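You operate a simulated robot arm through the tools that you are given. There is no shell and no other tool.

The job below is to be done with a simulated two-armed robot. You get a single attempt, and the scene is never put back.

JOB
Lock the cover press out for service.
Fine: air off and vented to zero, HOLD pin in and red mushroom button down before the drawer comes out; leave the drawer out and the yellow lever at LAMP.

Only the result counts: the job must be done as asked and must still hold three seconds after the hand-in. Knocking over, shifting, dropping, spilling or breaking anything else fails it. Lids that push on must go on centred and level and be pressed home; caps that screw on are set level and turned clockwise until they are tight.

ROBOT AND FRAMES
Two 7-joint arms with fingered hands on one trunk that stands fixed in place. Base frame: the origin is at the foot of the trunk, x ahead of it, y to its left, z up. Lengths are in m, angles in rad, forces in N, time in s.
The left shoulder is at [0.07, 0.171, 1.327], the right one opposite. Payload 5 kg a hand.
The TCP of each hand is the grasp point between the finger pads, 0.043 m short of the fingertips. In the tool frame z runs along the fingers and y along their closing line. The gripper opens to 0.144 m. The gripper's body begins 0.05 m behind the TCP. The gripper is a hand of 5 fingers: y runs from the thumb to the fingers, the wrist lies at [-0.021, -0.124, -0.221] in the tool frame.
Orientation is told as [roll, pitch, yaw] about the base's x, y, z axes, in that order, counted from this pose: with the fingers straight down and the wrist toward the robot, the tool's x, y and z point along [0, 1, 0], [1, 0, 0] and [0, 0, -1] of the base frame.

CONTROLS
- The arms move only by the tool move_arm. It takes "left_targets", "right_targets" or both (then of equal length, played together; a hand with none holds still); each is a list of rows, each a list of 2 entries, a list of its own where there are three numbers: the shift along the tool's x, y, z in cm, then the turn, a rotation vector about the tool's x, y, z in rad. In form: [[[dx, dy, dz], [wx, wy, wz]], ...]. A call has 1 to 20 rows; each row shifts and turns the commanded pose from where the row before left it, along the tool's axes as they then stand. A row lasts 0.2 s, in which the tool goes at most 0.05 m and 0.15 rad; a call with a longer step from one row to the next is refused whole. A pose out of reach is approached as far as the arm can. The call stops where the force on the tool passes 90 N (or 10 N more than at its start, if that is more) or the arm is blocked; 0.2 s more then pass. In this call time passes only in rows, and 0.2 s behind the last. The reply holds the time, the measured pose of the TCP, the force on the tool along the base axes, the opening and the grip force, in the units named above and with some noise, with the torque about the TCP (base axes, N m) and any sound that the robot's microphone picked up.
- Cameras (640 x 400 px; columns grow to the right, rows downward): "scene" is now at [0.1281, -0.0441, 1.597]; the picture's right is [-0.64, -0.77, 0.00], its down [-0.27, 0.22, -0.94] and it looks along [0.72, -0.60, -0.35] (base axes); focal length 214 px, centre (320, 200). "left" rides on the left gripper at [-0.086, -0.108, -0.168] in its tool frame; the picture's right is [-0.80, -0.28, 0.53], its down [0.54, -0.73, 0.42] and it looks along [0.27, 0.63, 0.73] (tool axes); focal length 275 px, centre (320, 200). "right" rides on the right gripper at [0.086, -0.108, -0.168] in its tool frame; the picture's right is [-0.80, 0.28, -0.53], its down [-0.54, -0.73, 0.42] and it looks along [-0.27, 0.63, 0.73] (tool axes); focal length 275 px, centre (320, 200).
- camera(camera): a new picture of that camera. It takes no simulated time.
- lift_body(by): slides the trunk up (or, below 0, down) by that many m; the arms and the scene camera ride with it, the base frame stays. It gives what a move gives, with no picture.
- move_fingers(index, middle, ring, little, thumb_bend, thumb_turn, hand): sets how far each is bent, from 0 (flat) to 1 (curled in); at 0.3 the hand is open as for a grip, at 0.7 the pads meet at the TCP. One left out holds its place. A second passes; each finger stops where it meets its share of the squeeze, and holds until it gets a number again. It is the only way to open and close the hand. It gives what a move gives, with no picture; readings hold the bend of each and the force on index, middle, ring, little, thumb and palm. thumb_turn goes from beside the hand (0) to across from the fingers (1), as for a grip.
- aim_head(pan, tilt): turns the head with the scene camera to pan (to the left, within 1.501 rad either way) and tilt (down, from -0.506 to 1.204), counted from straight ahead of the robot. It gives what a move gives.
- point_at(camera, pixels): for up to 12 pixels [column, row] of the newest picture of that camera ("zoom" is the newest enlarged one), the place [x, y, z] in the base frame of the surface seen there, good to about 0.002 m, but the place of the scene camera against the robot may be out by one fixed shift of up to 0.025 m in any direction. It takes no simulated time.
- close_up(camera, box): a new picture of the part [left, top, right, bottom] of that camera's present view, enlarged. It takes no simulated time.
- sign_off(): hands the job in; it is judged then, once.

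Leave the grippers open and the arms clear of the work at the hand-in unless told otherwise.

The tools are called after ">>>" by a JSON object that holds its "name" and its "arguments". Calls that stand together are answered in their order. move_arm: Moves the arms, as the interface text tells. Its arguments: {"type":"object","properties":{"left_targets":{"type":"array","items":{"type":"array"}},"right_targets":{"type":"array","items":{"type":"array"}}},"required":[]} The other tools are called the same way: lift_body (by) slides the trunk up or down; move_fingers (index, middle, ring, little, thumb_bend, thumb_turn, hand) moves the fingers one by one; aim_head (pan, tilt) turns the head that bears the scene camera; camera (camera) takes a picture; point_at (camera, pixels) gives the place of the surface under pixels of a picture; close_up (camera, box) takes an enlarged picture of a part of a camera's view; sign_off () hands the job in.

At the start:

```text
time: 0.0
left_position: [0.7489, 0.0187, 1.5919]
left_tcp_rot: [-0.001, -0.001, 0.0]
left_wrist_force: [0.4, -0.6, 0.3]
left_wrist_torque: [0.0, -0.02, -0.01]
left_gripper_width: 0.1437
left_grip_force: 0.1
left_shape: jaw
left_bend: [0.3, 0.3, 0.3, 0.3, 0.3, 0.98]
left_finger forces: [0.0, 0.0, 0.0, 0.0, 0.1, 0.0]
right_position: [0.5197, -0.4309, 1.5866]
right_tcp_rot: [0.0, -0.001, 0.0]
right_wrist_force: [0.5, -0.7, -0.1]
right_wrist_torque: [-0.03, 0.02, 0.0]
right_gripper_width: 0.1437
right_grip_force: 0.0
right_shape: jaw
right_bend: [0.3, 0.3, 0.3, 0.3, 0.3, 0.98]
right_finger forces: [0.0, 0.0, 0.0, 0.0, 0.0, 0.0]
trunk travel left (down, up): [-0.425, 0.515]
head pan, tilt: [-0.689, 0.36]
```

scene: 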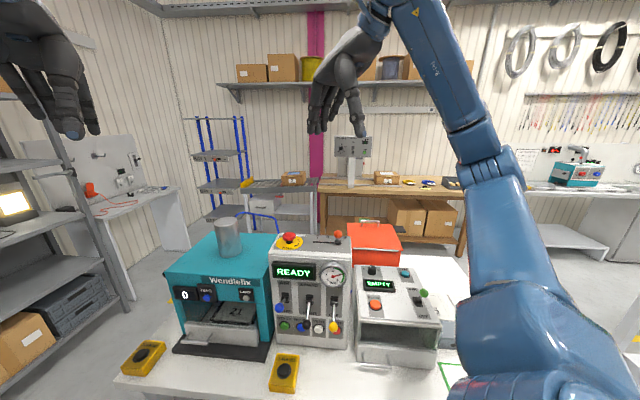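
right: 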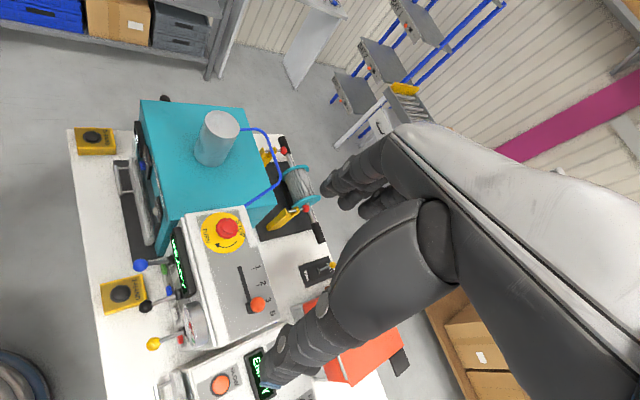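
left: 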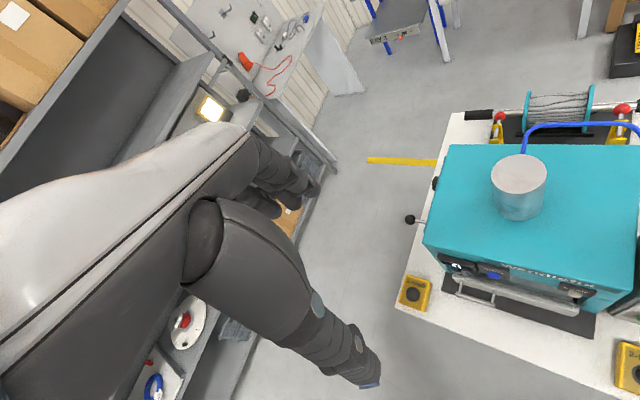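

I see a teal press (Wendlefix), a grey control box (READY display, gauge, levers, red mushroom button) and a smaller machine (EMPTY). I'll enlarge the scene view around these to read the labels.

>>> {"name": "close_up", "arguments": {"camera": "scene", "box": [260, 220, 360, 360]}}

>>> {"name": "close_up", "arguments": {"camera": "scene", "box": [160, 210, 290, 370]}}

>>> {"name": "close_up", "arguments": {"camera": "scene", "box": [340, 215, 450, 375]}}

>>> {"name": "close_up", "arguments": {"camera": "right", "box": [60, 80, 360, 400]}}

>>> {"name": "close_up", "arguments": {"camera": "left", "box": [380, 60, 640, 400]}}

```text
2.86 times, centred on (310, 290) of scene
```

zoom: 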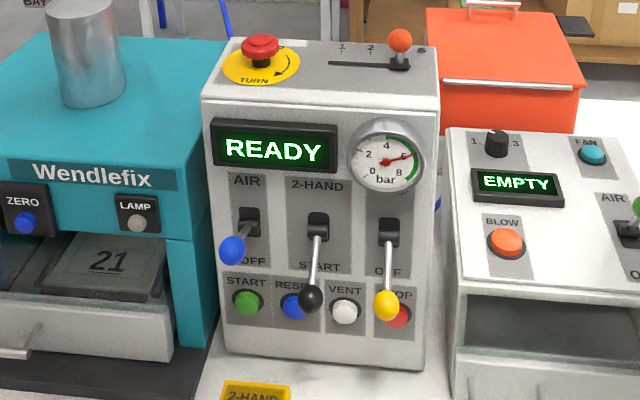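

```text
2.50 times, centred on (225, 290) of scene
```

zoom: 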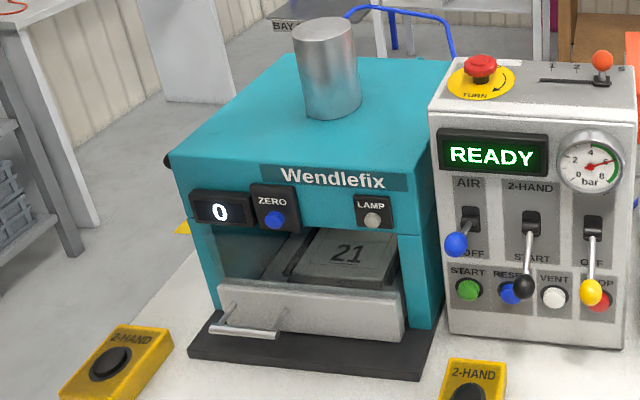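

```text
2.50 times, centred on (395, 295) of scene
```

zoom: 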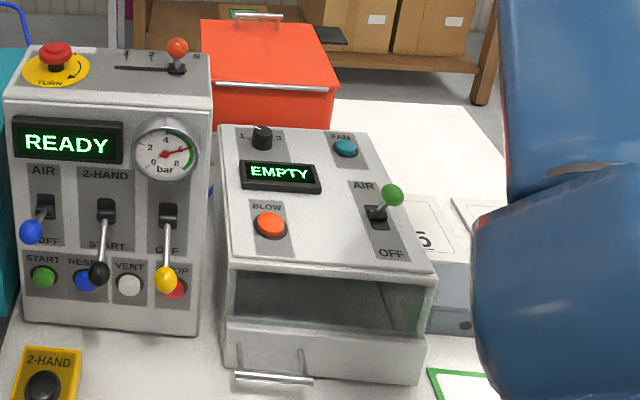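

```text
1.25 times, centred on (210, 240) of right
```

zoom: 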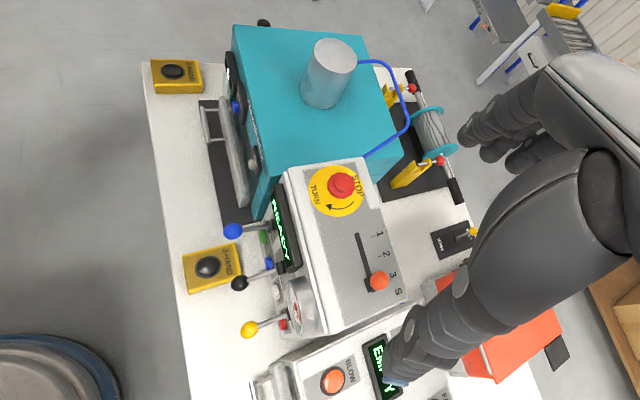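

```text
1.18 times, centred on (510, 230) of left
```

zoom: 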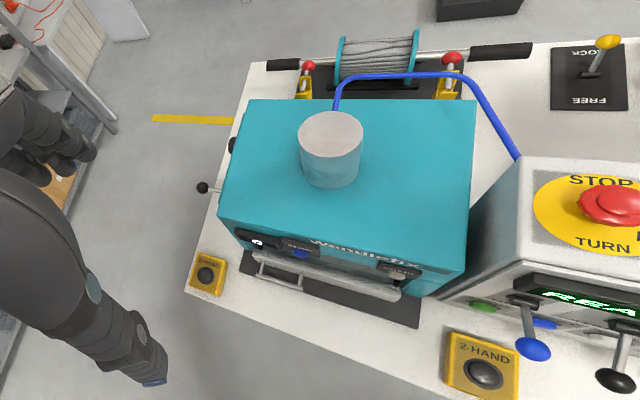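

Next I look for the labels on the yellow lever and the HOLD pin. First I'll measure some places on the machines in the scene view.

>>> {"name": "camera", "arguments": {"camera": "scene"}}

>>> {"name": "point_at", "arguments": {"camera": "scene", "pixels": [[290, 238], [279, 308], [308, 325], [333, 326], [284, 325], [301, 326], [319, 328], [336, 329], [337, 235], [333, 273], [208, 297], [200, 334]]}}

>>> {"name": "close_up", "arguments": {"camera": "scene", "box": [268, 260, 356, 350]}}

```text
taken
```

scene: 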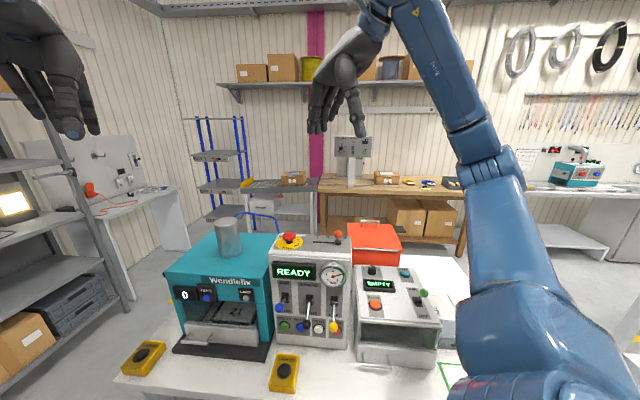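

```text
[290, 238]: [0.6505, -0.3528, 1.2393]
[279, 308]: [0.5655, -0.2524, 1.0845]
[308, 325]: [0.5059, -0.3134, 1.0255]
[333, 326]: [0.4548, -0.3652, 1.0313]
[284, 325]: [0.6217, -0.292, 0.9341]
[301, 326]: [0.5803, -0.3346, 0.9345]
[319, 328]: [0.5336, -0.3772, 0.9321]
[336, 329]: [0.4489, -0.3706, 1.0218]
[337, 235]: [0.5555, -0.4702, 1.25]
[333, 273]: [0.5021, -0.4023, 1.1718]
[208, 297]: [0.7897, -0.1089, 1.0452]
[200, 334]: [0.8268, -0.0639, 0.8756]
```

```text
4.44 times, centred on (312, 305) of scene
```

zoom: 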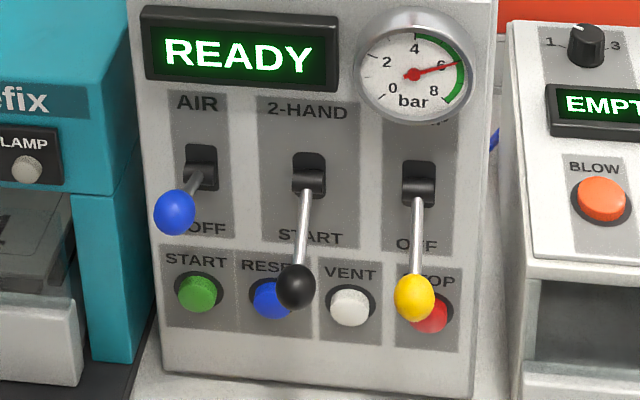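

The panel faces toward the robot's left-front; the yellow lever sits at OFF and its upper label is hidden by the gauge. I'll tilt the head down and turn it slightly to see the table and press lower parts.

>>> {"name": "aim_head", "arguments": {"pan": -0.45, "tilt": 0.6}}

>>> {"name": "camera", "arguments": {"camera": "scene"}}

>>> {"name": "close_up", "arguments": {"camera": "scene", "box": [200, 100, 440, 300]}}

```text
time: 0.8
left_position: [0.7477, 0.0177, 1.5916]
left_tcp_rot: [0.0, 0.001, -0.001]
left_wrist_force: [-1.0, 0.0, -0.1]
left_wrist_torque: [0.0, 0.01, -0.02]
left_gripper_width: 0.1436
left_grip_force: 0.1
left_shape: jaw
left_bend: [0.3, 0.3, 0.3, 0.3, 0.3, 0.98]
left_finger forces: [0.0, 0.1, 0.0, 0.1, 0.0, 0.0]
right_position: [0.5197, -0.4303, 1.5874]
right_tcp_rot: [0.0, -0.001, -0.001]
right_wrist_force: [0.9, -0.4, 0.0]
right_wrist_torque: [0.01, -0.01, 0.0]
right_gripper_width: 0.1437
right_grip_force: 0.0
right_shape: jaw
right_bend: [0.3, 0.3, 0.3, 0.3, 0.3, 0.98]
right_finger forces: [0.1, 0.0, 0.0, 0.1, 0.0, 0.0]
trunk travel left (down, up): [-0.425, 0.515]
head pan, tilt: [-0.45, 0.6]
```

```text
taken
```

scene: 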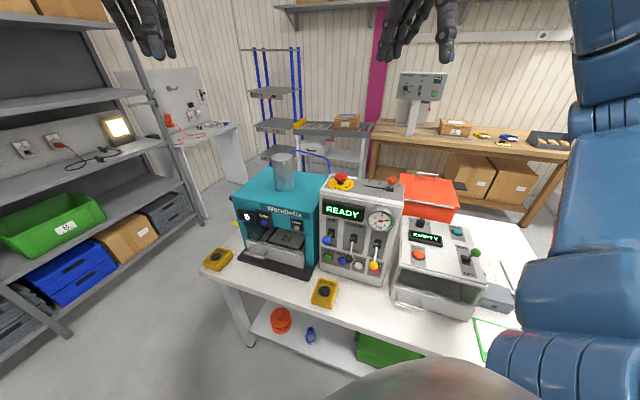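

```text
2.00 times, centred on (320, 200) of scene
```

zoom: 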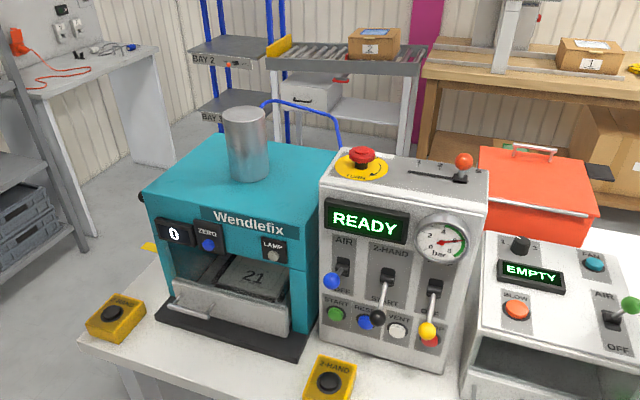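

On the lower shelf I see an orange ring (280,320), a small blue thing (310,335) and a green box. I'll enlarge those and the table's edges.

>>> {"name": "close_up", "arguments": {"camera": "scene", "box": [240, 290, 400, 390]}}

>>> {"name": "close_up", "arguments": {"camera": "scene", "box": [310, 165, 410, 285]}}

>>> {"name": "close_up", "arguments": {"camera": "left", "box": [380, 90, 480, 240]}}

>>> {"name": "close_up", "arguments": {"camera": "right", "box": [250, 120, 350, 300]}}

>>> {"name": "close_up", "arguments": {"camera": "left", "box": [470, 80, 640, 190]}}

```text
4.00 times, centred on (320, 340) of scene
```

zoom: 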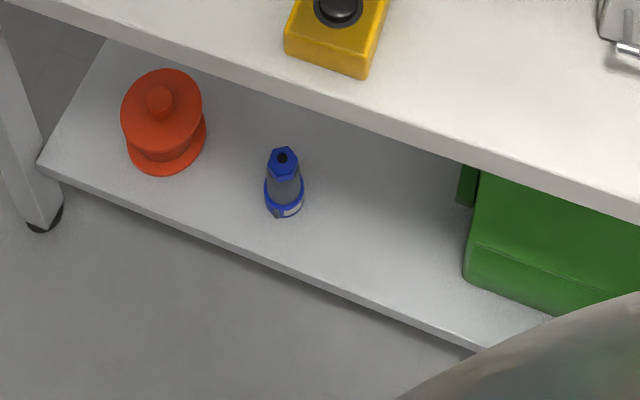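

```text
3.33 times, centred on (360, 225) of scene
```

zoom: 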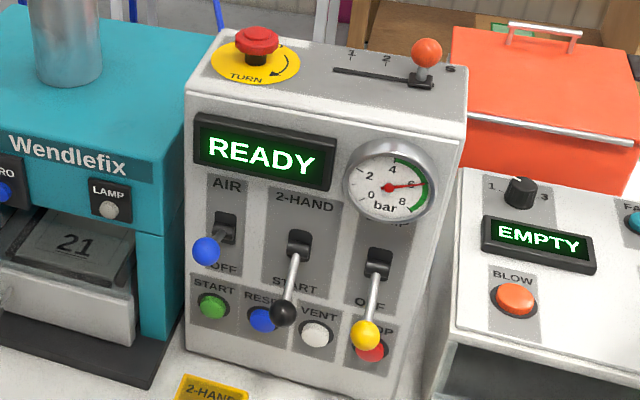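

```text
2.67 times, centred on (430, 165) of left
```

zoom: 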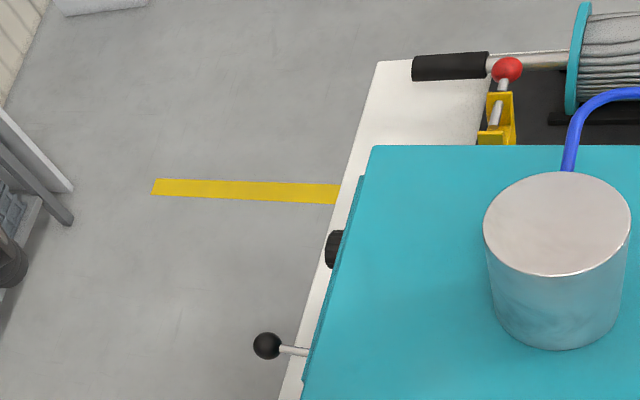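

```text
2.22 times, centred on (300, 210) of right
```

zoom: 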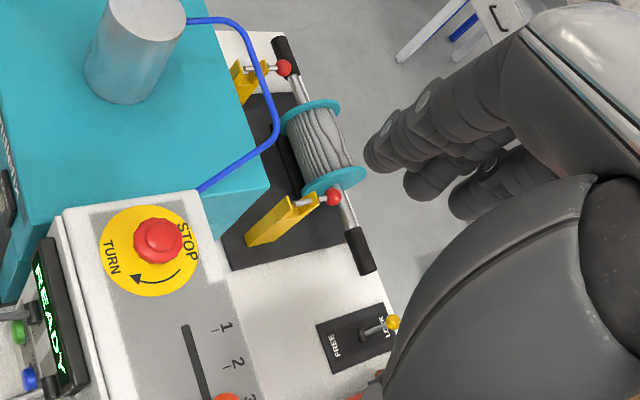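

```text
3.64 times, centred on (555, 135) of left
```

zoom: 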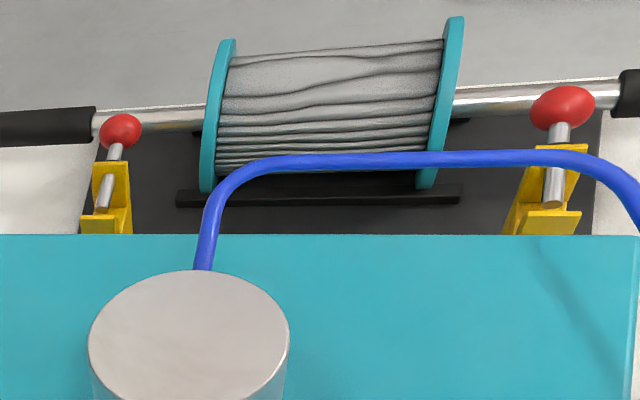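

The press's left side carries a black-ball rod and a black knob; one may be the HOLD pin. I'll measure the press corners before flying the left hand camera around to look at that side.

>>> {"name": "point_at", "arguments": {"camera": "scene", "pixels": [[238, 196], [316, 208], [270, 172], [320, 178], [217, 259], [324, 293], [208, 262], [246, 257], [255, 250], [340, 179], [325, 190], [395, 182]]}}

>>> {"name": "point_at", "arguments": {"camera": "left", "pixels": [[411, 219], [436, 183], [447, 148], [425, 240], [520, 170], [416, 290], [498, 118], [622, 108]]}}

```text
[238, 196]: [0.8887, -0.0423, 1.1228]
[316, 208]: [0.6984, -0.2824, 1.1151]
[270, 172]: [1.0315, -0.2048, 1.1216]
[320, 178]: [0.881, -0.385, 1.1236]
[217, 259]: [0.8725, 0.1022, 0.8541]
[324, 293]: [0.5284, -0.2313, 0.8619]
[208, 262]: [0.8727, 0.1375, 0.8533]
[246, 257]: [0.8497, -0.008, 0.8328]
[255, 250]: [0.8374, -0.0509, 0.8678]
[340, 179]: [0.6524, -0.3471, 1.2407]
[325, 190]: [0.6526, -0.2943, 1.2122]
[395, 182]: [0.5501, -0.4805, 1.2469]
```

```text
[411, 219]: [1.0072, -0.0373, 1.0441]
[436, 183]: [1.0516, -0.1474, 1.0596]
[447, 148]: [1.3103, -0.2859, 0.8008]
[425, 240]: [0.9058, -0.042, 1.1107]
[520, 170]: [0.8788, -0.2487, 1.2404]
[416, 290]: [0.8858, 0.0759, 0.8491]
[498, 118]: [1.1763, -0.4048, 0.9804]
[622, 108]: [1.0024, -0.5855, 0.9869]
```

I'll fly the left hand out to the left and ahead at its present height and turn it -1.96 rad in yaw, so that its camera looks back at the press's left side.

>>> {"name": "move_arm", "arguments": {"left_targets": [[[1.65, 3.98, 0], [0, 0, 0]], [[1.65, 3.98, 0], [0, 0, 0]], [[1.65, 3.98, 0], [0, 0, 0]], [[1.65, 3.98, 0], [0, 0, 0]], [[1.65, 3.98, 0], [0, 0, 0]], [[1.65, 3.98, 0], [0, 0, 0]], [[0, 0, 0], [0, 0, 0.14]], [[0, 0, 0], [0, 0, 0.14]], [[0, 0, 0], [0, 0, 0.14]], [[0, 0, 0], [0, 0, 0.14]], [[0, 0, 0], [0, 0, 0.14]], [[0, 0, 0], [0, 0, 0.14]], [[0, 0, 0], [0, 0, 0.14]], [[0, 0, 0], [0, 0, 0.14]], [[0, 0, 0], [0, 0, 0.14]], [[0, 0, 0], [0, 0, 0.14]], [[0, 0, 0], [0, 0, 0.14]], [[0, 0, 0], [0, 0, 0.14]], [[0, 0, 0], [0, 0, 0.14]], [[0, 0, 0], [0, 0, 0.14]]]}}

>>> {"name": "camera", "arguments": {"camera": "left"}}

>>> {"name": "camera", "arguments": {"camera": "scene"}}

```text
time: 5.0
left_position: [0.8417, 0.165, 1.5294]
left_tcp_rot: [0.034, -0.002, -1.668]
left_wrist_force: [0.1, -0.4, -0.4]
left_wrist_torque: [-0.03, 0.0, 0.0]
left_gripper_width: 0.1437
left_grip_force: 0.0
left_shape: jaw
left_bend: [0.3, 0.3, 0.3, 0.3, 0.3, 0.98]
left_finger forces: [0.1, 0.0, 0.1, 0.0, 0.1, 0.0]
left hand out of reach, approached as far as the arm can: row 6, 8, 9, 10, 11, 12, 13, 14, 15, 16, 17, 18, 19, 20
right_position: [0.521, -0.4298, 1.5864]
right_tcp_rot: [0.0, 0.002, -0.001]
right_wrist_force: [0.3, 0.3, 0.4]
right_wrist_torque: [-0.02, 0.02, 0.0]
right_gripper_width: 0.1438
right_grip_force: 0.0
right_shape: jaw
right_bend: [0.3, 0.3, 0.3, 0.3, 0.3, 0.98]
right_finger forces: [0.0, 0.0, 0.0, 0.0, 0.0, 0.0]
trunk travel left (down, up): [-0.425, 0.515]
head pan, tilt: [-0.45, 0.6]
```

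```text
taken
```

left: 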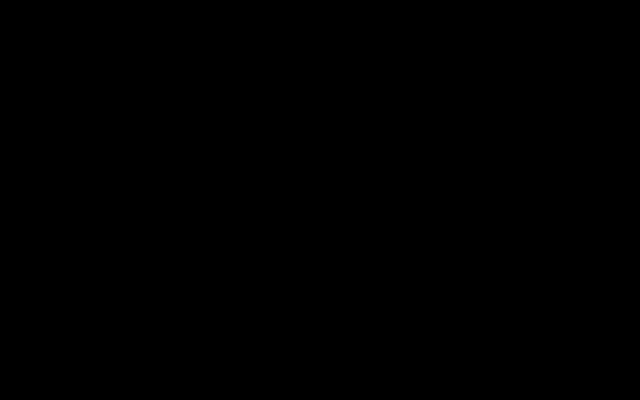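

```text
taken
```

scene: 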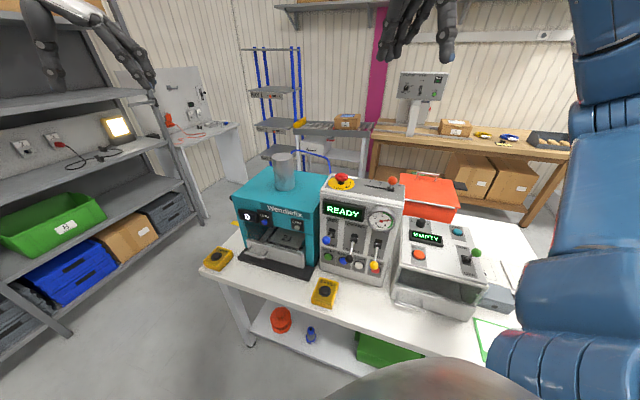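

The left picture is black (camera buried against its own forearm at this wrist angle). I'll tilt the hand about its tool y so the fingers point along the table's depth, and then bring it lower.

>>> {"name": "move_arm", "arguments": {"left_targets": [[[0, 0, 3], [0, 0.14, 0]], [[0, 0, 3], [0, 0.14, 0]], [[0, 0, 3], [0, 0.14, 0]], [[0, 0, 0], [0, 0.14, 0]], [[0, 0, 0], [0, 0.14, 0]], [[0, 0, 0], [0, 0.14, 0]], [[0, 0, 0], [0, 0.14, 0]], [[0, 0, 0], [0, 0.14, 0]]]}}

>>> {"name": "camera", "arguments": {"camera": "left"}}

>>> {"name": "camera", "arguments": {"camera": "scene"}}

```text
time: 6.8
left_position: [1.0828, 0.1855, 1.5576]
left_tcp_rot: [1.154, 0.0, -1.668]
left_wrist_force: [-0.1, 0.4, 0.1]
left_wrist_torque: [-0.01, 0.0, 0.0]
left_gripper_width: 0.1439
left_grip_force: 0.1
left_shape: jaw
left_bend: [0.3, 0.3, 0.3, 0.3, 0.3, 0.98]
left_finger forces: [0.1, 0.0, 0.1, 0.0, 0.1, 0.0]
left hand out of reach, approached as far as the arm can: row 1, 2, 3, 4, 5, 6, 7, 8
right_position: [0.5204, -0.4301, 1.5882]
right_tcp_rot: [-0.001, 0.0, 0.0]
right_wrist_force: [-0.1, 0.1, 0.4]
right_wrist_torque: [-0.01, 0.03, 0.02]
right_gripper_width: 0.1439
right_grip_force: 0.1
right_shape: jaw
right_bend: [0.3, 0.3, 0.3, 0.3, 0.3, 0.98]
right_finger forces: [0.0, 0.0, 0.1, 0.0, 0.1, 0.0]
trunk travel left (down, up): [-0.425, 0.515]
head pan, tilt: [-0.45, 0.6]
```

```text
taken
```

left: 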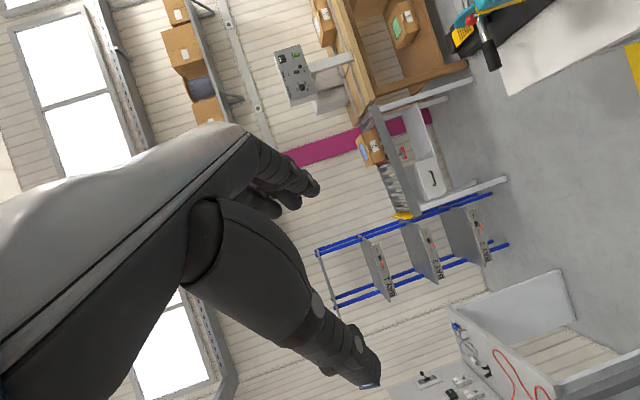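

```text
taken
```

scene: 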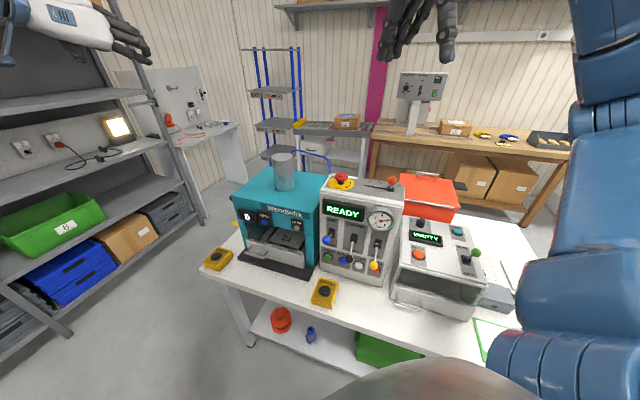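

The left hand now points forward with its camera looking level toward the back wall. I'll lower it 0.32 m and yaw a further -0.64 rad so that the camera faces the press's left side.

>>> {"name": "move_arm", "arguments": {"left_targets": [[[-3.66, 0, 1.62], [-0.073, 0, 0.032]], [[-3.66, 0, 1.62], [-0.073, 0, 0.032]], [[-3.66, 0, 1.62], [-0.073, 0, 0.032]], [[-3.66, 0, 1.62], [-0.073, 0, 0.032]], [[-3.66, 0, 1.62], [-0.073, 0, 0.032]], [[-3.66, 0, 1.62], [-0.073, 0, 0.032]], [[-3.66, 0, 1.62], [-0.073, 0, 0.032]], [[-3.66, 0, 1.62], [-0.073, 0, 0.032]]]}}

>>> {"name": "camera", "arguments": {"camera": "left"}}

```text
time: 8.6
left_position: [1.0212, 0.177, 1.2417]
left_tcp_rot: [1.156, -0.004, -2.304]
left_wrist_force: [-0.4, 0.7, 0.3]
left_wrist_torque: [0.0, 0.03, 0.0]
left_gripper_width: 0.144
left_grip_force: 0.0
left_shape: jaw
left_bend: [0.3, 0.3, 0.3, 0.3, 0.3, 0.98]
left_finger forces: [0.1, 0.0, 0.0, 0.0, 0.0, 0.0]
left hand out of reach, approached as far as the arm can: row 4, 5, 6, 7, 8
right_position: [0.5232, -0.4292, 1.587]
right_tcp_rot: [0.001, 0.002, 0.0]
right_wrist_force: [-0.4, 0.0, -0.4]
right_wrist_torque: [-0.01, 0.03, 0.01]
right_gripper_width: 0.1441
right_grip_force: 0.0
right_shape: jaw
right_bend: [0.3, 0.3, 0.3, 0.3, 0.3, 0.98]
right_finger forces: [0.0, 0.0, 0.1, 0.0, 0.0, 0.0]
trunk travel left (down, up): [-0.425, 0.515]
head pan, tilt: [-0.45, 0.6]
```

```text
taken
```

left: 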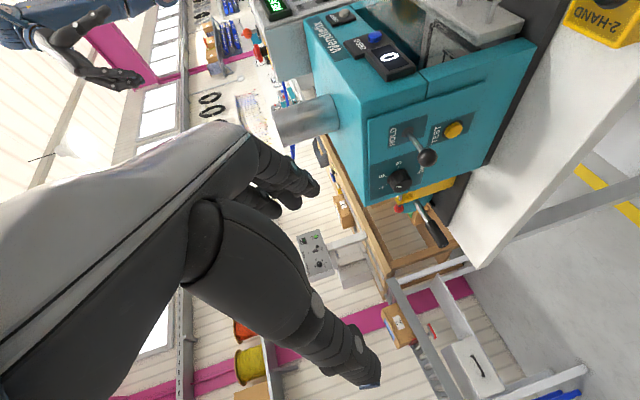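

The press's left side is in view: HOLD with a black ball rod (about 428,158), TEST yellow button (453,130), and a rotary knob (400,180). I'll enlarge it.

>>> {"name": "close_up", "arguments": {"camera": "left", "box": [350, 70, 510, 220]}}

>>> {"name": "point_at", "arguments": {"camera": "left", "pixels": [[428, 158], [420, 150], [411, 142], [405, 137], [395, 150], [400, 180], [453, 130], [440, 200], [370, 170], [490, 100], [380, 60], [458, 88]]}}

```text
2.67 times, centred on (430, 145) of left
```

zoom: 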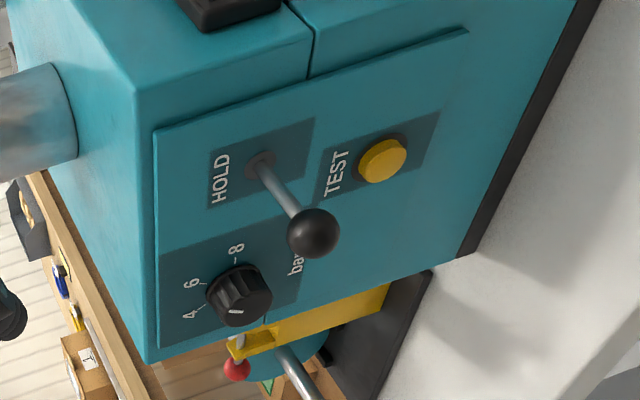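

```text
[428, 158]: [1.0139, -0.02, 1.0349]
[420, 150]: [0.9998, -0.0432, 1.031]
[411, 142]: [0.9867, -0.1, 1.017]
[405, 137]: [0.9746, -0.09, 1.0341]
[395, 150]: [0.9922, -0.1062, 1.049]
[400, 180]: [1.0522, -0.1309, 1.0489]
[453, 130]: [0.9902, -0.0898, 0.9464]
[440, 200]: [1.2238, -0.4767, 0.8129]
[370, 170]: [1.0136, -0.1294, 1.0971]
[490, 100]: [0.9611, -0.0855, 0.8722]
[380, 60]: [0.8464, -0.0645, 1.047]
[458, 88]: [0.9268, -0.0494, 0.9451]
```

HOLD is a push-in pin with a black ball on the left face, ball at about (1.014, -0.020, 1.035). Now I want exact lever and slot geometry on the control panel; a close-up of the panel and points there.

>>> {"name": "close_up", "arguments": {"camera": "scene", "box": [312, 180, 408, 285]}}

>>> {"name": "point_at", "arguments": {"camera": "zoom", "pixels": [[222, 213], [208, 252], [298, 238], [283, 312], [378, 255], [365, 335], [212, 305], [262, 318], [315, 335], [375, 350], [388, 185], [225, 185]]}}

```text
3.81 times, centred on (360, 232) of scene
```

zoom: 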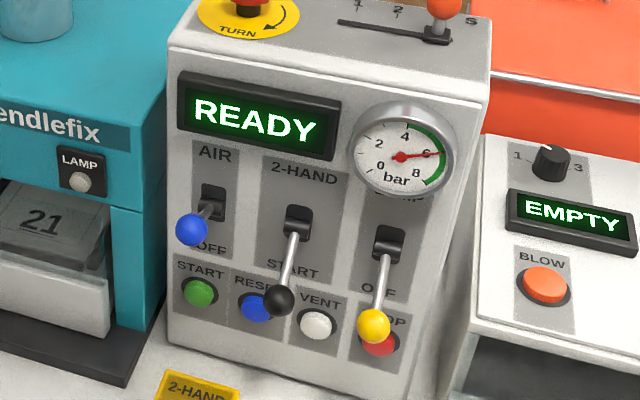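

```text
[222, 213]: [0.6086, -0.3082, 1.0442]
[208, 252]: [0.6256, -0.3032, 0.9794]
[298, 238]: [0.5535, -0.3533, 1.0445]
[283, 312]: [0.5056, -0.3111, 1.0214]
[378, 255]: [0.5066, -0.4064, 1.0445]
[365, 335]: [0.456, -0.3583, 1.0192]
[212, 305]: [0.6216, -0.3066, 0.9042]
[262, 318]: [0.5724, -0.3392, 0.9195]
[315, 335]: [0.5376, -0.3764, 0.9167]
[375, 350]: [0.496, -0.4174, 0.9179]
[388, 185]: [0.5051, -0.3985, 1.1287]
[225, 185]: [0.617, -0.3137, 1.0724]
```

I'll query the ball centres and button centres exactly in this enlarged picture.

>>> {"name": "point_at", "arguments": {"camera": "zoom", "pixels": [[192, 229], [280, 299], [373, 326], [199, 292], [255, 309], [317, 323], [385, 348], [212, 200], [297, 222], [387, 243], [443, 8], [245, 5]]}}

>>> {"name": "point_at", "arguments": {"camera": "scene", "pixels": [[341, 177], [341, 183], [391, 180], [330, 300], [323, 290], [246, 250], [251, 245], [270, 247], [290, 262], [262, 240]]}}

```text
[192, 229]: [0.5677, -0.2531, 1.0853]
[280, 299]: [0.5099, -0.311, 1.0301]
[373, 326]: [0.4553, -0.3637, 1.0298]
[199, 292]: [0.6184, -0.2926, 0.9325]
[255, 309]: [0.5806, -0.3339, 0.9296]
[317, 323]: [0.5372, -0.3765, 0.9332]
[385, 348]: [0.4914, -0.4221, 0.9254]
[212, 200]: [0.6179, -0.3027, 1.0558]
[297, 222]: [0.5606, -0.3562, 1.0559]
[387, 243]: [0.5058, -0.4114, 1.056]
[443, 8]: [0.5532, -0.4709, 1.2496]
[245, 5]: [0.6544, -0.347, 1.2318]
```

```text
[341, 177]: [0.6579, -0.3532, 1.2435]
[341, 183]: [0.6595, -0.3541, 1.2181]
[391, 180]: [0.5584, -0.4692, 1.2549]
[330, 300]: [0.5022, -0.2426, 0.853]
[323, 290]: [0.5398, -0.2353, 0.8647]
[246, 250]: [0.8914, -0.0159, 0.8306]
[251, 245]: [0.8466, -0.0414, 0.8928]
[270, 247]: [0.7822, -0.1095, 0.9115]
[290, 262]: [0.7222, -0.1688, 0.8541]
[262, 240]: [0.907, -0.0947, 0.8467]
```

Slots sit at z≈1.05; the blue ball is up (z≈1.085), black and yellow balls are down (z≈1.03). I'll check the scene-camera shift by comparing with the right-hand camera, and look at its picture.

>>> {"name": "camera", "arguments": {"camera": "right"}}

>>> {"name": "point_at", "arguments": {"camera": "right", "pixels": [[227, 228], [140, 265], [146, 307], [153, 344], [258, 304], [187, 315], [121, 294], [95, 137], [216, 118], [204, 154], [160, 360], [227, 245]]}}

```text
taken
```

right: 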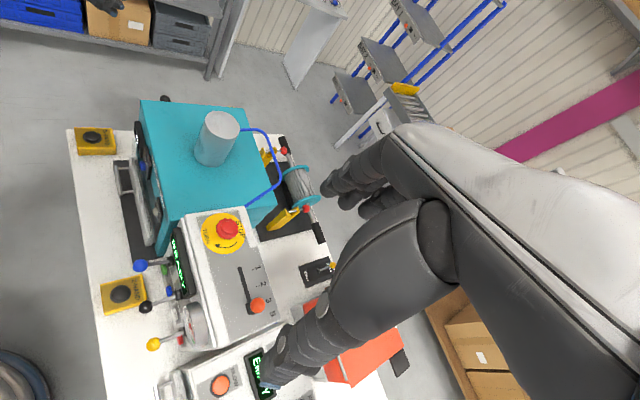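

```text
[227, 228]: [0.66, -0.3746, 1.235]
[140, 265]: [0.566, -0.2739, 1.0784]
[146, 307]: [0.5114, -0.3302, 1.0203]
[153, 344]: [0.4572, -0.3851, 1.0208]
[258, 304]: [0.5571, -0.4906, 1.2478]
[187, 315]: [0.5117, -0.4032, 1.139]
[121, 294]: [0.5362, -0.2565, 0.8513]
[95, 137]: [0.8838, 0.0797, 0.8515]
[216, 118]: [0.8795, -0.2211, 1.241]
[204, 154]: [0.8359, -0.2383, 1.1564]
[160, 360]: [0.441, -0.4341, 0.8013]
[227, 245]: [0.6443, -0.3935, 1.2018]
```

The scene camera reads about (0, +0.021, +0.008) off against the hand camera, so I'll correct by that. Now I'll shape the right hand as a pointing hand (index flat, the rest curled) and look at it.

>>> {"name": "move_fingers", "arguments": {"hand": "right", "index": 0.0, "middle": 1.0, "ring": 1.0, "little": 1.0, "thumb_bend": 1.0, "thumb_turn": 0.5}}

>>> {"name": "camera", "arguments": {"camera": "right"}}

>>> {"name": "aim_head", "arguments": {"pan": -0.7, "tilt": 0.1}}

>>> {"name": "camera", "arguments": {"camera": "scene"}}

```text
time: 9.6
left_position: [1.0209, 0.1769, 1.2418]
left_tcp_rot: [1.158, -0.002, -2.305]
left_wrist_force: [0.2, 0.3, 0.3]
left_wrist_torque: [0.03, -0.01, -0.02]
left_gripper_width: 0.144
left_grip_force: 0.0
left_shape: jaw
left_bend: [0.3, 0.3, 0.3, 0.3, 0.3, 0.98]
left_finger forces: [0.1, 0.0, 0.0, 0.0, 0.1, 0.0]
right_position: [0.5195, -0.4304, 1.5873]
right_tcp_rot: [0.001, 0.002, -0.002]
right_wrist_force: [-0.2, 0.5, 0.1]
right_wrist_torque: [-0.02, 0.0, -0.02]
right_gripper_width: 0.0755
right_grip_force: 0.1
right_shape: fingers
right_bend: [0.0, 1.0, 1.0, 1.0, 1.0, 0.51]
right_finger forces: [0.0, 0.0, 0.1, 0.0, 0.0, 0.0]
trunk travel left (down, up): [-0.425, 0.515]
head pan, tilt: [-0.45, 0.6]
```

```text
taken
```

right: 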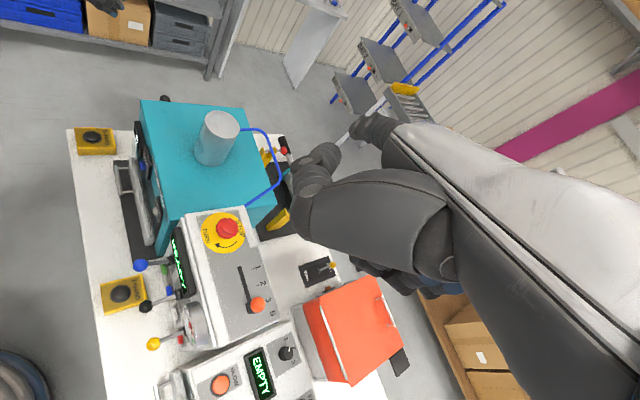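

```text
time: 10.5
left_position: [1.0206, 0.1769, 1.2417]
left_tcp_rot: [1.156, -0.004, -2.306]
left_wrist_force: [0.6, -0.2, 0.4]
left_wrist_torque: [0.03, 0.01, 0.02]
left_gripper_width: 0.1442
left_grip_force: 0.1
left_shape: jaw
left_bend: [0.3, 0.3, 0.3, 0.3, 0.3, 0.98]
left_finger forces: [0.0, 0.0, 0.0, 0.0, 0.0, 0.0]
right_position: [0.5199, -0.4303, 1.587]
right_tcp_rot: [0.0, 0.001, -0.001]
right_wrist_force: [0.8, 0.0, -0.2]
right_wrist_torque: [0.0, 0.0, 0.0]
right_gripper_width: 0.0752
right_grip_force: 0.0
right_shape: fingers
right_bend: [0.0, 1.0, 1.0, 1.0, 1.0, 0.51]
right_finger forces: [0.1, 0.0, 0.0, 0.0, 0.0, 0.1]
trunk travel left (down, up): [-0.425, 0.515]
head pan, tilt: [-0.7, 0.099]
```

```text
taken
```

scene: 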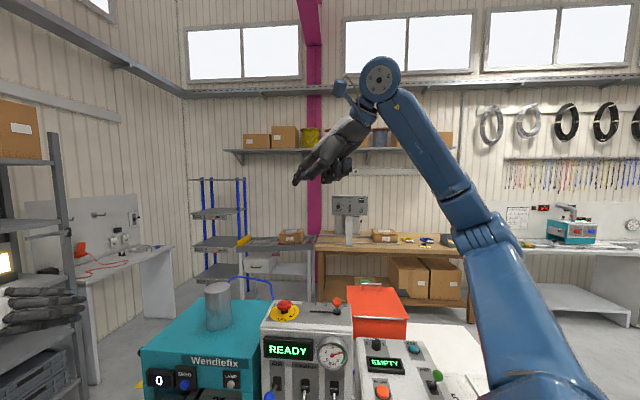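

I'll enlarge the hand itself and measure the index fingertip in it.

>>> {"name": "close_up", "arguments": {"camera": "scene", "box": [270, 90, 400, 210]}}

>>> {"name": "point_at", "arguments": {"camera": "zoom", "pixels": [[120, 455], [130, 440], [150, 410], [190, 370], [230, 330], [260, 400], [290, 430], [240, 300], [330, 330], [380, 340]]}}

```text
3.33 times, centred on (335, 150) of scene
```

zoom: 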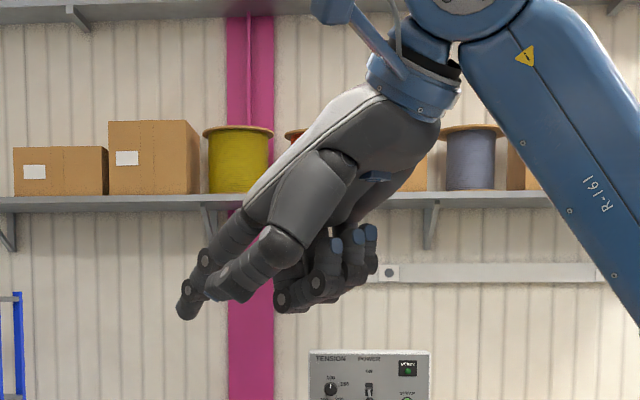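

```text
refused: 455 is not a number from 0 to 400
```

Zoom rows run to 400 only. The index tip appears at (187,312); I'll measure along the finger.

>>> {"name": "point_at", "arguments": {"camera": "zoom", "pixels": [[187, 312], [196, 290], [206, 262], [225, 238], [245, 225], [213, 292], [285, 300], [320, 285], [355, 265], [300, 235], [335, 190], [300, 180]]}}

```text
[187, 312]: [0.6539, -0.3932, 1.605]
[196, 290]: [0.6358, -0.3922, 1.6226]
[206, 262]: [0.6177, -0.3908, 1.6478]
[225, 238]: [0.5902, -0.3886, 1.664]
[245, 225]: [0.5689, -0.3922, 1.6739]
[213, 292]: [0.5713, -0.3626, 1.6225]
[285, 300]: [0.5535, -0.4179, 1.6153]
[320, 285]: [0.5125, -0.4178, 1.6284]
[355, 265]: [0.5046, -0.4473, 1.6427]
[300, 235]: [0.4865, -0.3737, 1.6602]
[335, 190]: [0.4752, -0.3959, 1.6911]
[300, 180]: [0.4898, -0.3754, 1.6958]
```

The flat index tip lies about (+0.01, +0.137, -0.01) from the TCP in tool axes, pointing forward-down. For room to work at the panel I'll raise the trunk 0.35 m; nothing is above the arms in the way.

>>> {"name": "lift_body", "arguments": {"by": 0.3}}

>>> {"name": "aim_head", "arguments": {"pan": -0.65, "tilt": 0.85}}

>>> {"name": "camera", "arguments": {"camera": "scene"}}

```text
time: 13.5
left_position: [1.0206, 0.1762, 1.5426]
left_tcp_rot: [1.156, -0.003, -2.305]
left_wrist_force: [0.4, -0.3, 0.1]
left_wrist_torque: [-0.01, 0.02, 0.0]
left_gripper_width: 0.144
left_grip_force: 0.2
left_shape: jaw
left_bend: [0.3, 0.3, 0.3, 0.3, 0.3, 0.98]
left_finger forces: [0.0, 0.0, 0.1, 0.1, 0.1, 0.0]
right_position: [0.521, -0.4304, 1.8861]
right_tcp_rot: [-0.001, 0.001, 0.001]
right_wrist_force: [0.2, -0.4, -1.0]
right_wrist_torque: [0.03, 0.01, 0.01]
right_gripper_width: 0.0753
right_grip_force: 0.1
right_shape: fingers
right_bend: [0.0, 1.0, 1.0, 1.0, 1.0, 0.51]
right_finger forces: [0.0, 0.1, 0.0, 0.0, 0.0, 0.1]
trunk travel left (down, up): [-0.725, 0.215]
head pan, tilt: [-0.7, 0.099]
```

```text
time: 14.6
left_position: [1.0204, 0.1761, 1.5417]
left_tcp_rot: [1.157, -0.003, -2.306]
left_wrist_force: [-0.4, 0.2, 0.3]
left_wrist_torque: [-0.01, 0.0, -0.03]
left_gripper_width: 0.1442
left_grip_force: 0.1
left_shape: jaw
left_bend: [0.3, 0.3, 0.3, 0.3, 0.3, 0.98]
left_finger forces: [0.0, 0.0, 0.0, 0.1, 0.0, 0.0]
right_position: [0.5196, -0.4306, 1.8868]
right_tcp_rot: [0.0, 0.0, 0.0]
right_wrist_force: [-0.2, 0.4, -0.1]
right_wrist_torque: [-0.01, 0.0, -0.01]
right_gripper_width: 0.0756
right_grip_force: 0.1
right_shape: fingers
right_bend: [0.0, 1.0, 1.0, 1.0, 1.0, 0.51]
right_finger forces: [0.1, 0.1, 0.0, 0.1, 0.0, 0.0]
trunk travel left (down, up): [-0.725, 0.215]
head pan, tilt: [-0.649, 0.85]
```

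```text
taken
```

scene: 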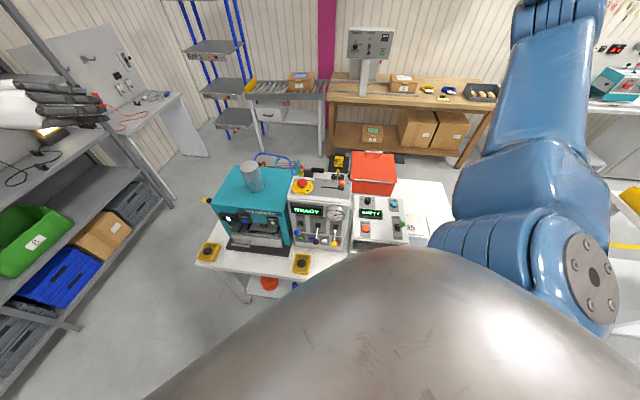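

The view is partly covered by the torso, but the panel is visible. I'll bring the right hand leftward, yaw it -0.776 rad to square with the panel, then lower it to z≈1.45 well before the levers.

>>> {"name": "move_arm", "arguments": {"right_targets": [[[4.64, -0.85, 0], [0, 0, 0]], [[4.64, -0.85, 0], [0, 0, 0]], [[4.64, -0.85, 0], [0, 0, 0]], [[4.64, -0.85, 0], [0, 0, 0]], [[4.64, -0.85, 0], [0, 0, 0]], [[0, 0, 0], [0, 0, 0.1293]], [[0, 0, 0], [0, 0, 0.1293]], [[0, 0, 0], [0, 0, 0.1293]], [[0, 0, 0], [0, 0, 0.1293]], [[0, 0, 0], [0, 0, 0.1293]], [[0, 0, 0], [0, 0, 0.1293]], [[0, 0, 4.9], [0, 0, 0]], [[0, 0, 4.9], [0, 0, 0]], [[0, 0, 4.9], [0, 0, 0]], [[0, 0, 4.9], [0, 0, 0]], [[0, 0, 4.9], [0, 0, 0]], [[0, 0, 4.9], [0, 0, 0]], [[0, 0, 4.9], [0, 0, 0]], [[0, 0, 4.9], [0, 0, 0]], [[0, 0, 4.9], [0, 0, 0]]]}}

>>> {"name": "camera", "arguments": {"camera": "right"}}

>>> {"name": "camera", "arguments": {"camera": "scene"}}

```text
time: 18.8
left_position: [1.0237, 0.1776, 1.54]
left_tcp_rot: [1.157, -0.005, -2.305]
left_wrist_force: [0.3, 0.2, -0.2]
left_wrist_torque: [-0.04, 0.01, -0.04]
left_gripper_width: 0.144
left_grip_force: 0.2
left_shape: jaw
left_bend: [0.3, 0.3, 0.3, 0.3, 0.3, 0.98]
left_finger forces: [0.2, 0.1, 0.1, 0.1, 0.0, 0.0]
right_position: [0.4939, -0.1924, 1.4491]
right_tcp_rot: [-0.005, 0.002, -0.779]
right_wrist_force: [0.2, 0.5, -0.1]
right_wrist_torque: [-0.02, 0.06, -0.03]
right_gripper_width: 0.0755
right_grip_force: 0.1
right_shape: fingers
right_bend: [0.0, 1.0, 1.0, 1.0, 1.0, 0.51]
right_finger forces: [0.0, 0.1, 0.0, 0.0, 0.0, 0.0]
right hand out of reach, approached as far as the arm can: row 19, 20
trunk travel left (down, up): [-0.725, 0.215]
head pan, tilt: [-0.649, 0.85]
```

```text
taken
```

right: 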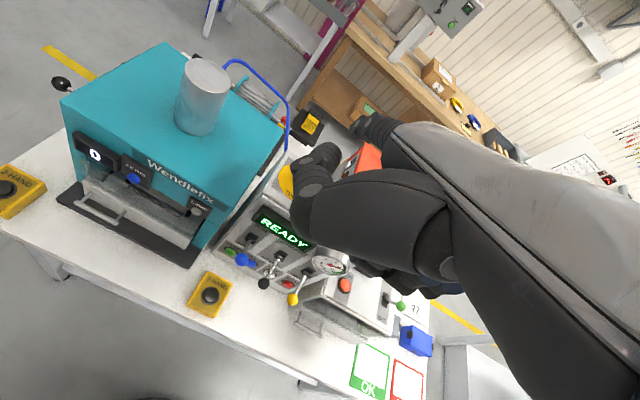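

```text
taken
```

scene: 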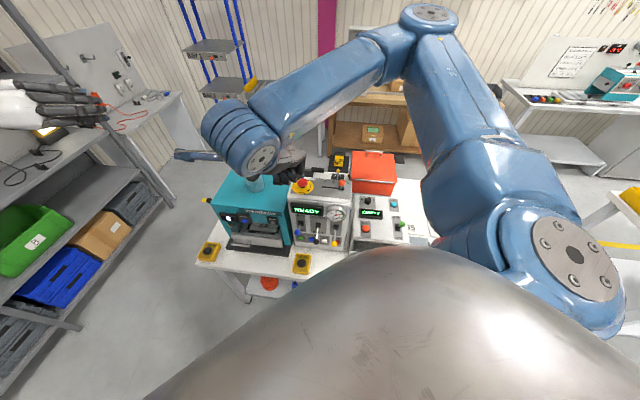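

The arm brushed its inner reach limit while passing shoulder height. I'll go 8 cm forward (index over the box top, still 20 cm above), descend, and then draw back in front of the panel.

>>> {"name": "move_arm", "arguments": {"right_targets": [[[0, 4, 0], [0, 0, 0]], [[0, 4, 0], [0, 0, 0]], [[0, 0, 4], [0, 0, 0]], [[0, 0, 4], [0, 0, 0]], [[0, 0, 2], [0, 0, 0]]]}}

>>> {"name": "camera", "arguments": {"camera": "right"}}

```text
time: 20.0
left_position: [1.021, 0.1743, 1.5433]
left_tcp_rot: [1.156, -0.002, -2.306]
left_wrist_force: [-0.4, -0.5, -0.4]
left_wrist_torque: [0.02, -0.01, 0.03]
left_gripper_width: 0.1438
left_grip_force: 0.1
left_shape: jaw
left_bend: [0.3, 0.3, 0.3, 0.3, 0.3, 0.98]
left_finger forces: [0.0, 0.1, 0.0, 0.0, 0.0, 0.0]
right_position: [0.5478, -0.2505, 1.3498]
right_tcp_rot: [-0.001, -0.001, -0.776]
right_wrist_force: [0.9, 0.2, -0.5]
right_wrist_torque: [0.05, 0.0, 0.01]
right_gripper_width: 0.0752
right_grip_force: 0.2
right_shape: fingers
right_bend: [0.0, 1.0, 1.0, 1.0, 1.0, 0.51]
right_finger forces: [0.0, 0.0, 0.0, 0.0, 0.1, 0.1]
trunk travel left (down, up): [-0.725, 0.215]
head pan, tilt: [-0.649, 0.85]
```

```text
taken
```

right: 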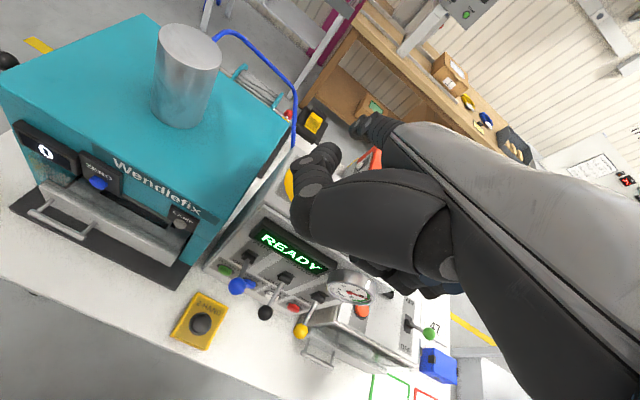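

Reach is fine here. I'll tuck the thumb across under the palm (turn 1) so it stays clear of the levers, then look again and measure the index tip.

>>> {"name": "move_fingers", "arguments": {"hand": "right", "thumb_turn": 1.0, "thumb_bend": 1.0}}

>>> {"name": "camera", "arguments": {"camera": "right"}}

>>> {"name": "point_at", "arguments": {"camera": "right", "pixels": [[356, 122], [362, 128], [375, 122], [390, 140], [237, 285], [265, 312], [301, 331], [268, 250], [230, 262]]}}

```text
time: 21.0
left_position: [1.0217, 0.1768, 1.5422]
left_tcp_rot: [1.156, -0.002, -2.305]
left_wrist_force: [0.0, 0.2, 0.1]
left_wrist_torque: [-0.01, 0.0, 0.03]
left_gripper_width: 0.1438
left_grip_force: 0.1
left_shape: jaw
left_bend: [0.3, 0.3, 0.3, 0.3, 0.3, 0.98]
left_finger forces: [0.0, 0.0, 0.0, 0.1, 0.0, 0.0]
right_position: [0.5479, -0.2488, 1.3505]
right_tcp_rot: [0.0, 0.0, -0.777]
right_wrist_force: [-0.9, -0.2, -0.4]
right_wrist_torque: [-0.01, 0.07, 0.07]
right_gripper_width: 0.0711
right_grip_force: 0.0
right_shape: fingers
right_bend: [0.0, 1.0, 1.0, 1.0, 1.0, 1.0]
right_finger forces: [0.0, 0.0, 0.0, 0.1, 0.0, 0.1]
trunk travel left (down, up): [-0.725, 0.215]
head pan, tilt: [-0.649, 0.85]
```

```text
taken
```

right: 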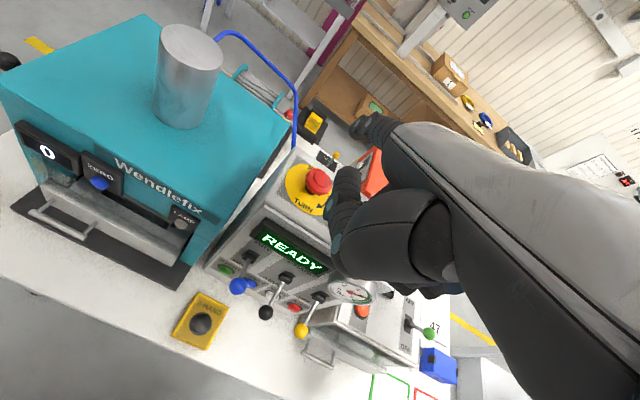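

```text
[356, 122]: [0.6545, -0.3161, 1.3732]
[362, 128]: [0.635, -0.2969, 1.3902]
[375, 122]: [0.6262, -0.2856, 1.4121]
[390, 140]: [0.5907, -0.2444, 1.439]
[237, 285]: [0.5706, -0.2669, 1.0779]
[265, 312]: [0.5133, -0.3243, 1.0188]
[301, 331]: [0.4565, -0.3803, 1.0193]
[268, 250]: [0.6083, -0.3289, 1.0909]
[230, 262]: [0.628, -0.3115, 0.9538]
```

Index tip is around (0.655, -0.32, 1.37) and the blue ball's centre about (0.571, -0.272, 1.064). I'll draw the hand back 8.4 cm and lower it so the index hangs a few cm above the blue ball.

>>> {"name": "move_arm", "arguments": {"right_targets": [[[-0.6, -2.8, 3], [0, 0, 0]], [[-0.6, -2.8, 3], [0, 0, 0]], [[-0.6, -2.8, 3], [0, 0, 0]], [[0, 0, 4], [0, 0, 0]], [[0, 0, 4], [0, 0, 0]], [[0, 0, 4], [0, 0, 0]], [[0, 0, 2], [0, 0, 0]]]}}

>>> {"name": "camera", "arguments": {"camera": "right"}}

>>> {"name": "close_up", "arguments": {"camera": "scene", "box": [220, 140, 400, 260]}}

```text
time: 22.6
left_position: [1.0208, 0.1769, 1.5423]
left_tcp_rot: [1.157, -0.004, -2.306]
left_wrist_force: [0.2, 0.2, 0.0]
left_wrist_torque: [0.03, 0.01, 0.04]
left_gripper_width: 0.1443
left_grip_force: 0.0
left_shape: jaw
left_bend: [0.3, 0.3, 0.3, 0.3, 0.3, 0.98]
left_finger forces: [0.0, 0.0, 0.1, 0.0, 0.0, 0.0]
right_position: [0.4766, -0.2021, 1.1191]
right_tcp_rot: [0.0, -0.001, -0.776]
right_wrist_force: [-0.3, 1.4, -0.8]
right_wrist_torque: [-0.01, 0.02, 0.02]
right_gripper_width: 0.0711
right_grip_force: 0.0
right_shape: fingers
right_bend: [0.0, 1.0, 1.0, 1.0, 1.0, 1.0]
right_finger forces: [0.0, 0.0, 0.0, 0.1, 0.0, 0.0]
trunk travel left (down, up): [-0.725, 0.215]
head pan, tilt: [-0.649, 0.85]
```

```text
taken
```

right: 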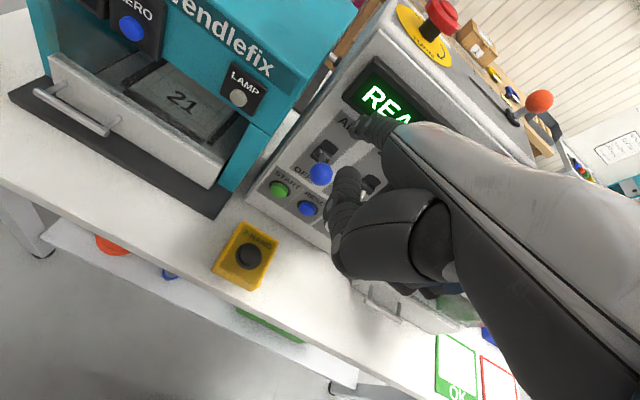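

```text
3.33 times, centred on (310, 200) of scene
```

zoom: 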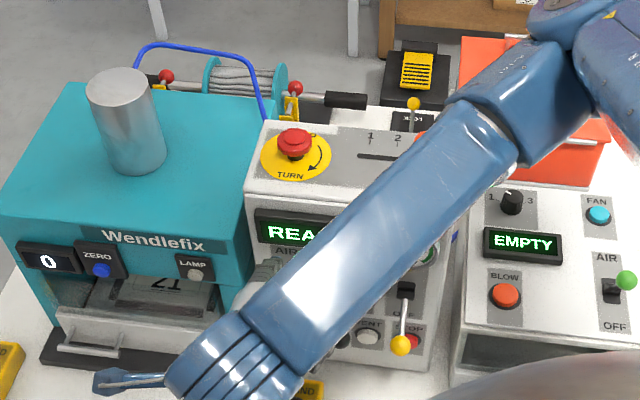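

The index is just above/right of the blue ball (321,173). I'll enlarge to verify lateral alignment.

>>> {"name": "close_up", "arguments": {"camera": "right", "box": [270, 80, 430, 230]}}

>>> {"name": "point_at", "arguments": {"camera": "right", "pixels": [[321, 173], [358, 122], [365, 122], [375, 130], [385, 135], [357, 128], [378, 116], [349, 175], [340, 190], [279, 189], [308, 208]]}}

```text
2.67 times, centred on (350, 155) of right
```

zoom: 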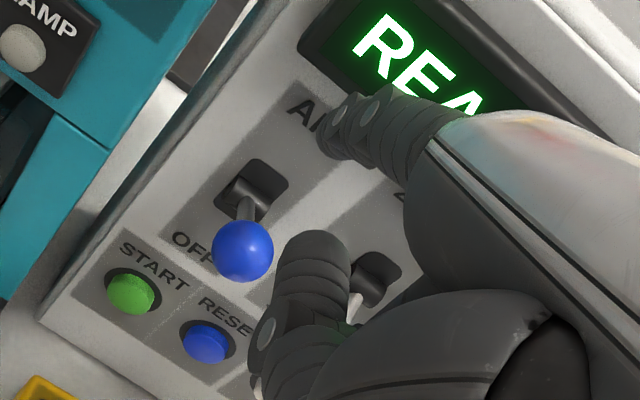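

```text
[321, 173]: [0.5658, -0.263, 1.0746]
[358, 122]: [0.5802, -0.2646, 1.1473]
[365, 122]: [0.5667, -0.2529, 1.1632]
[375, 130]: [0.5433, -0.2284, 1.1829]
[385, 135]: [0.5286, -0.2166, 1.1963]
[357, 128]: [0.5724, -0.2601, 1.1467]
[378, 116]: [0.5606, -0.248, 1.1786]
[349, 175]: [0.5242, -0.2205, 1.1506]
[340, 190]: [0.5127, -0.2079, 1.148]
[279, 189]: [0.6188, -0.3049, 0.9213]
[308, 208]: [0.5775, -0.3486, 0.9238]
```

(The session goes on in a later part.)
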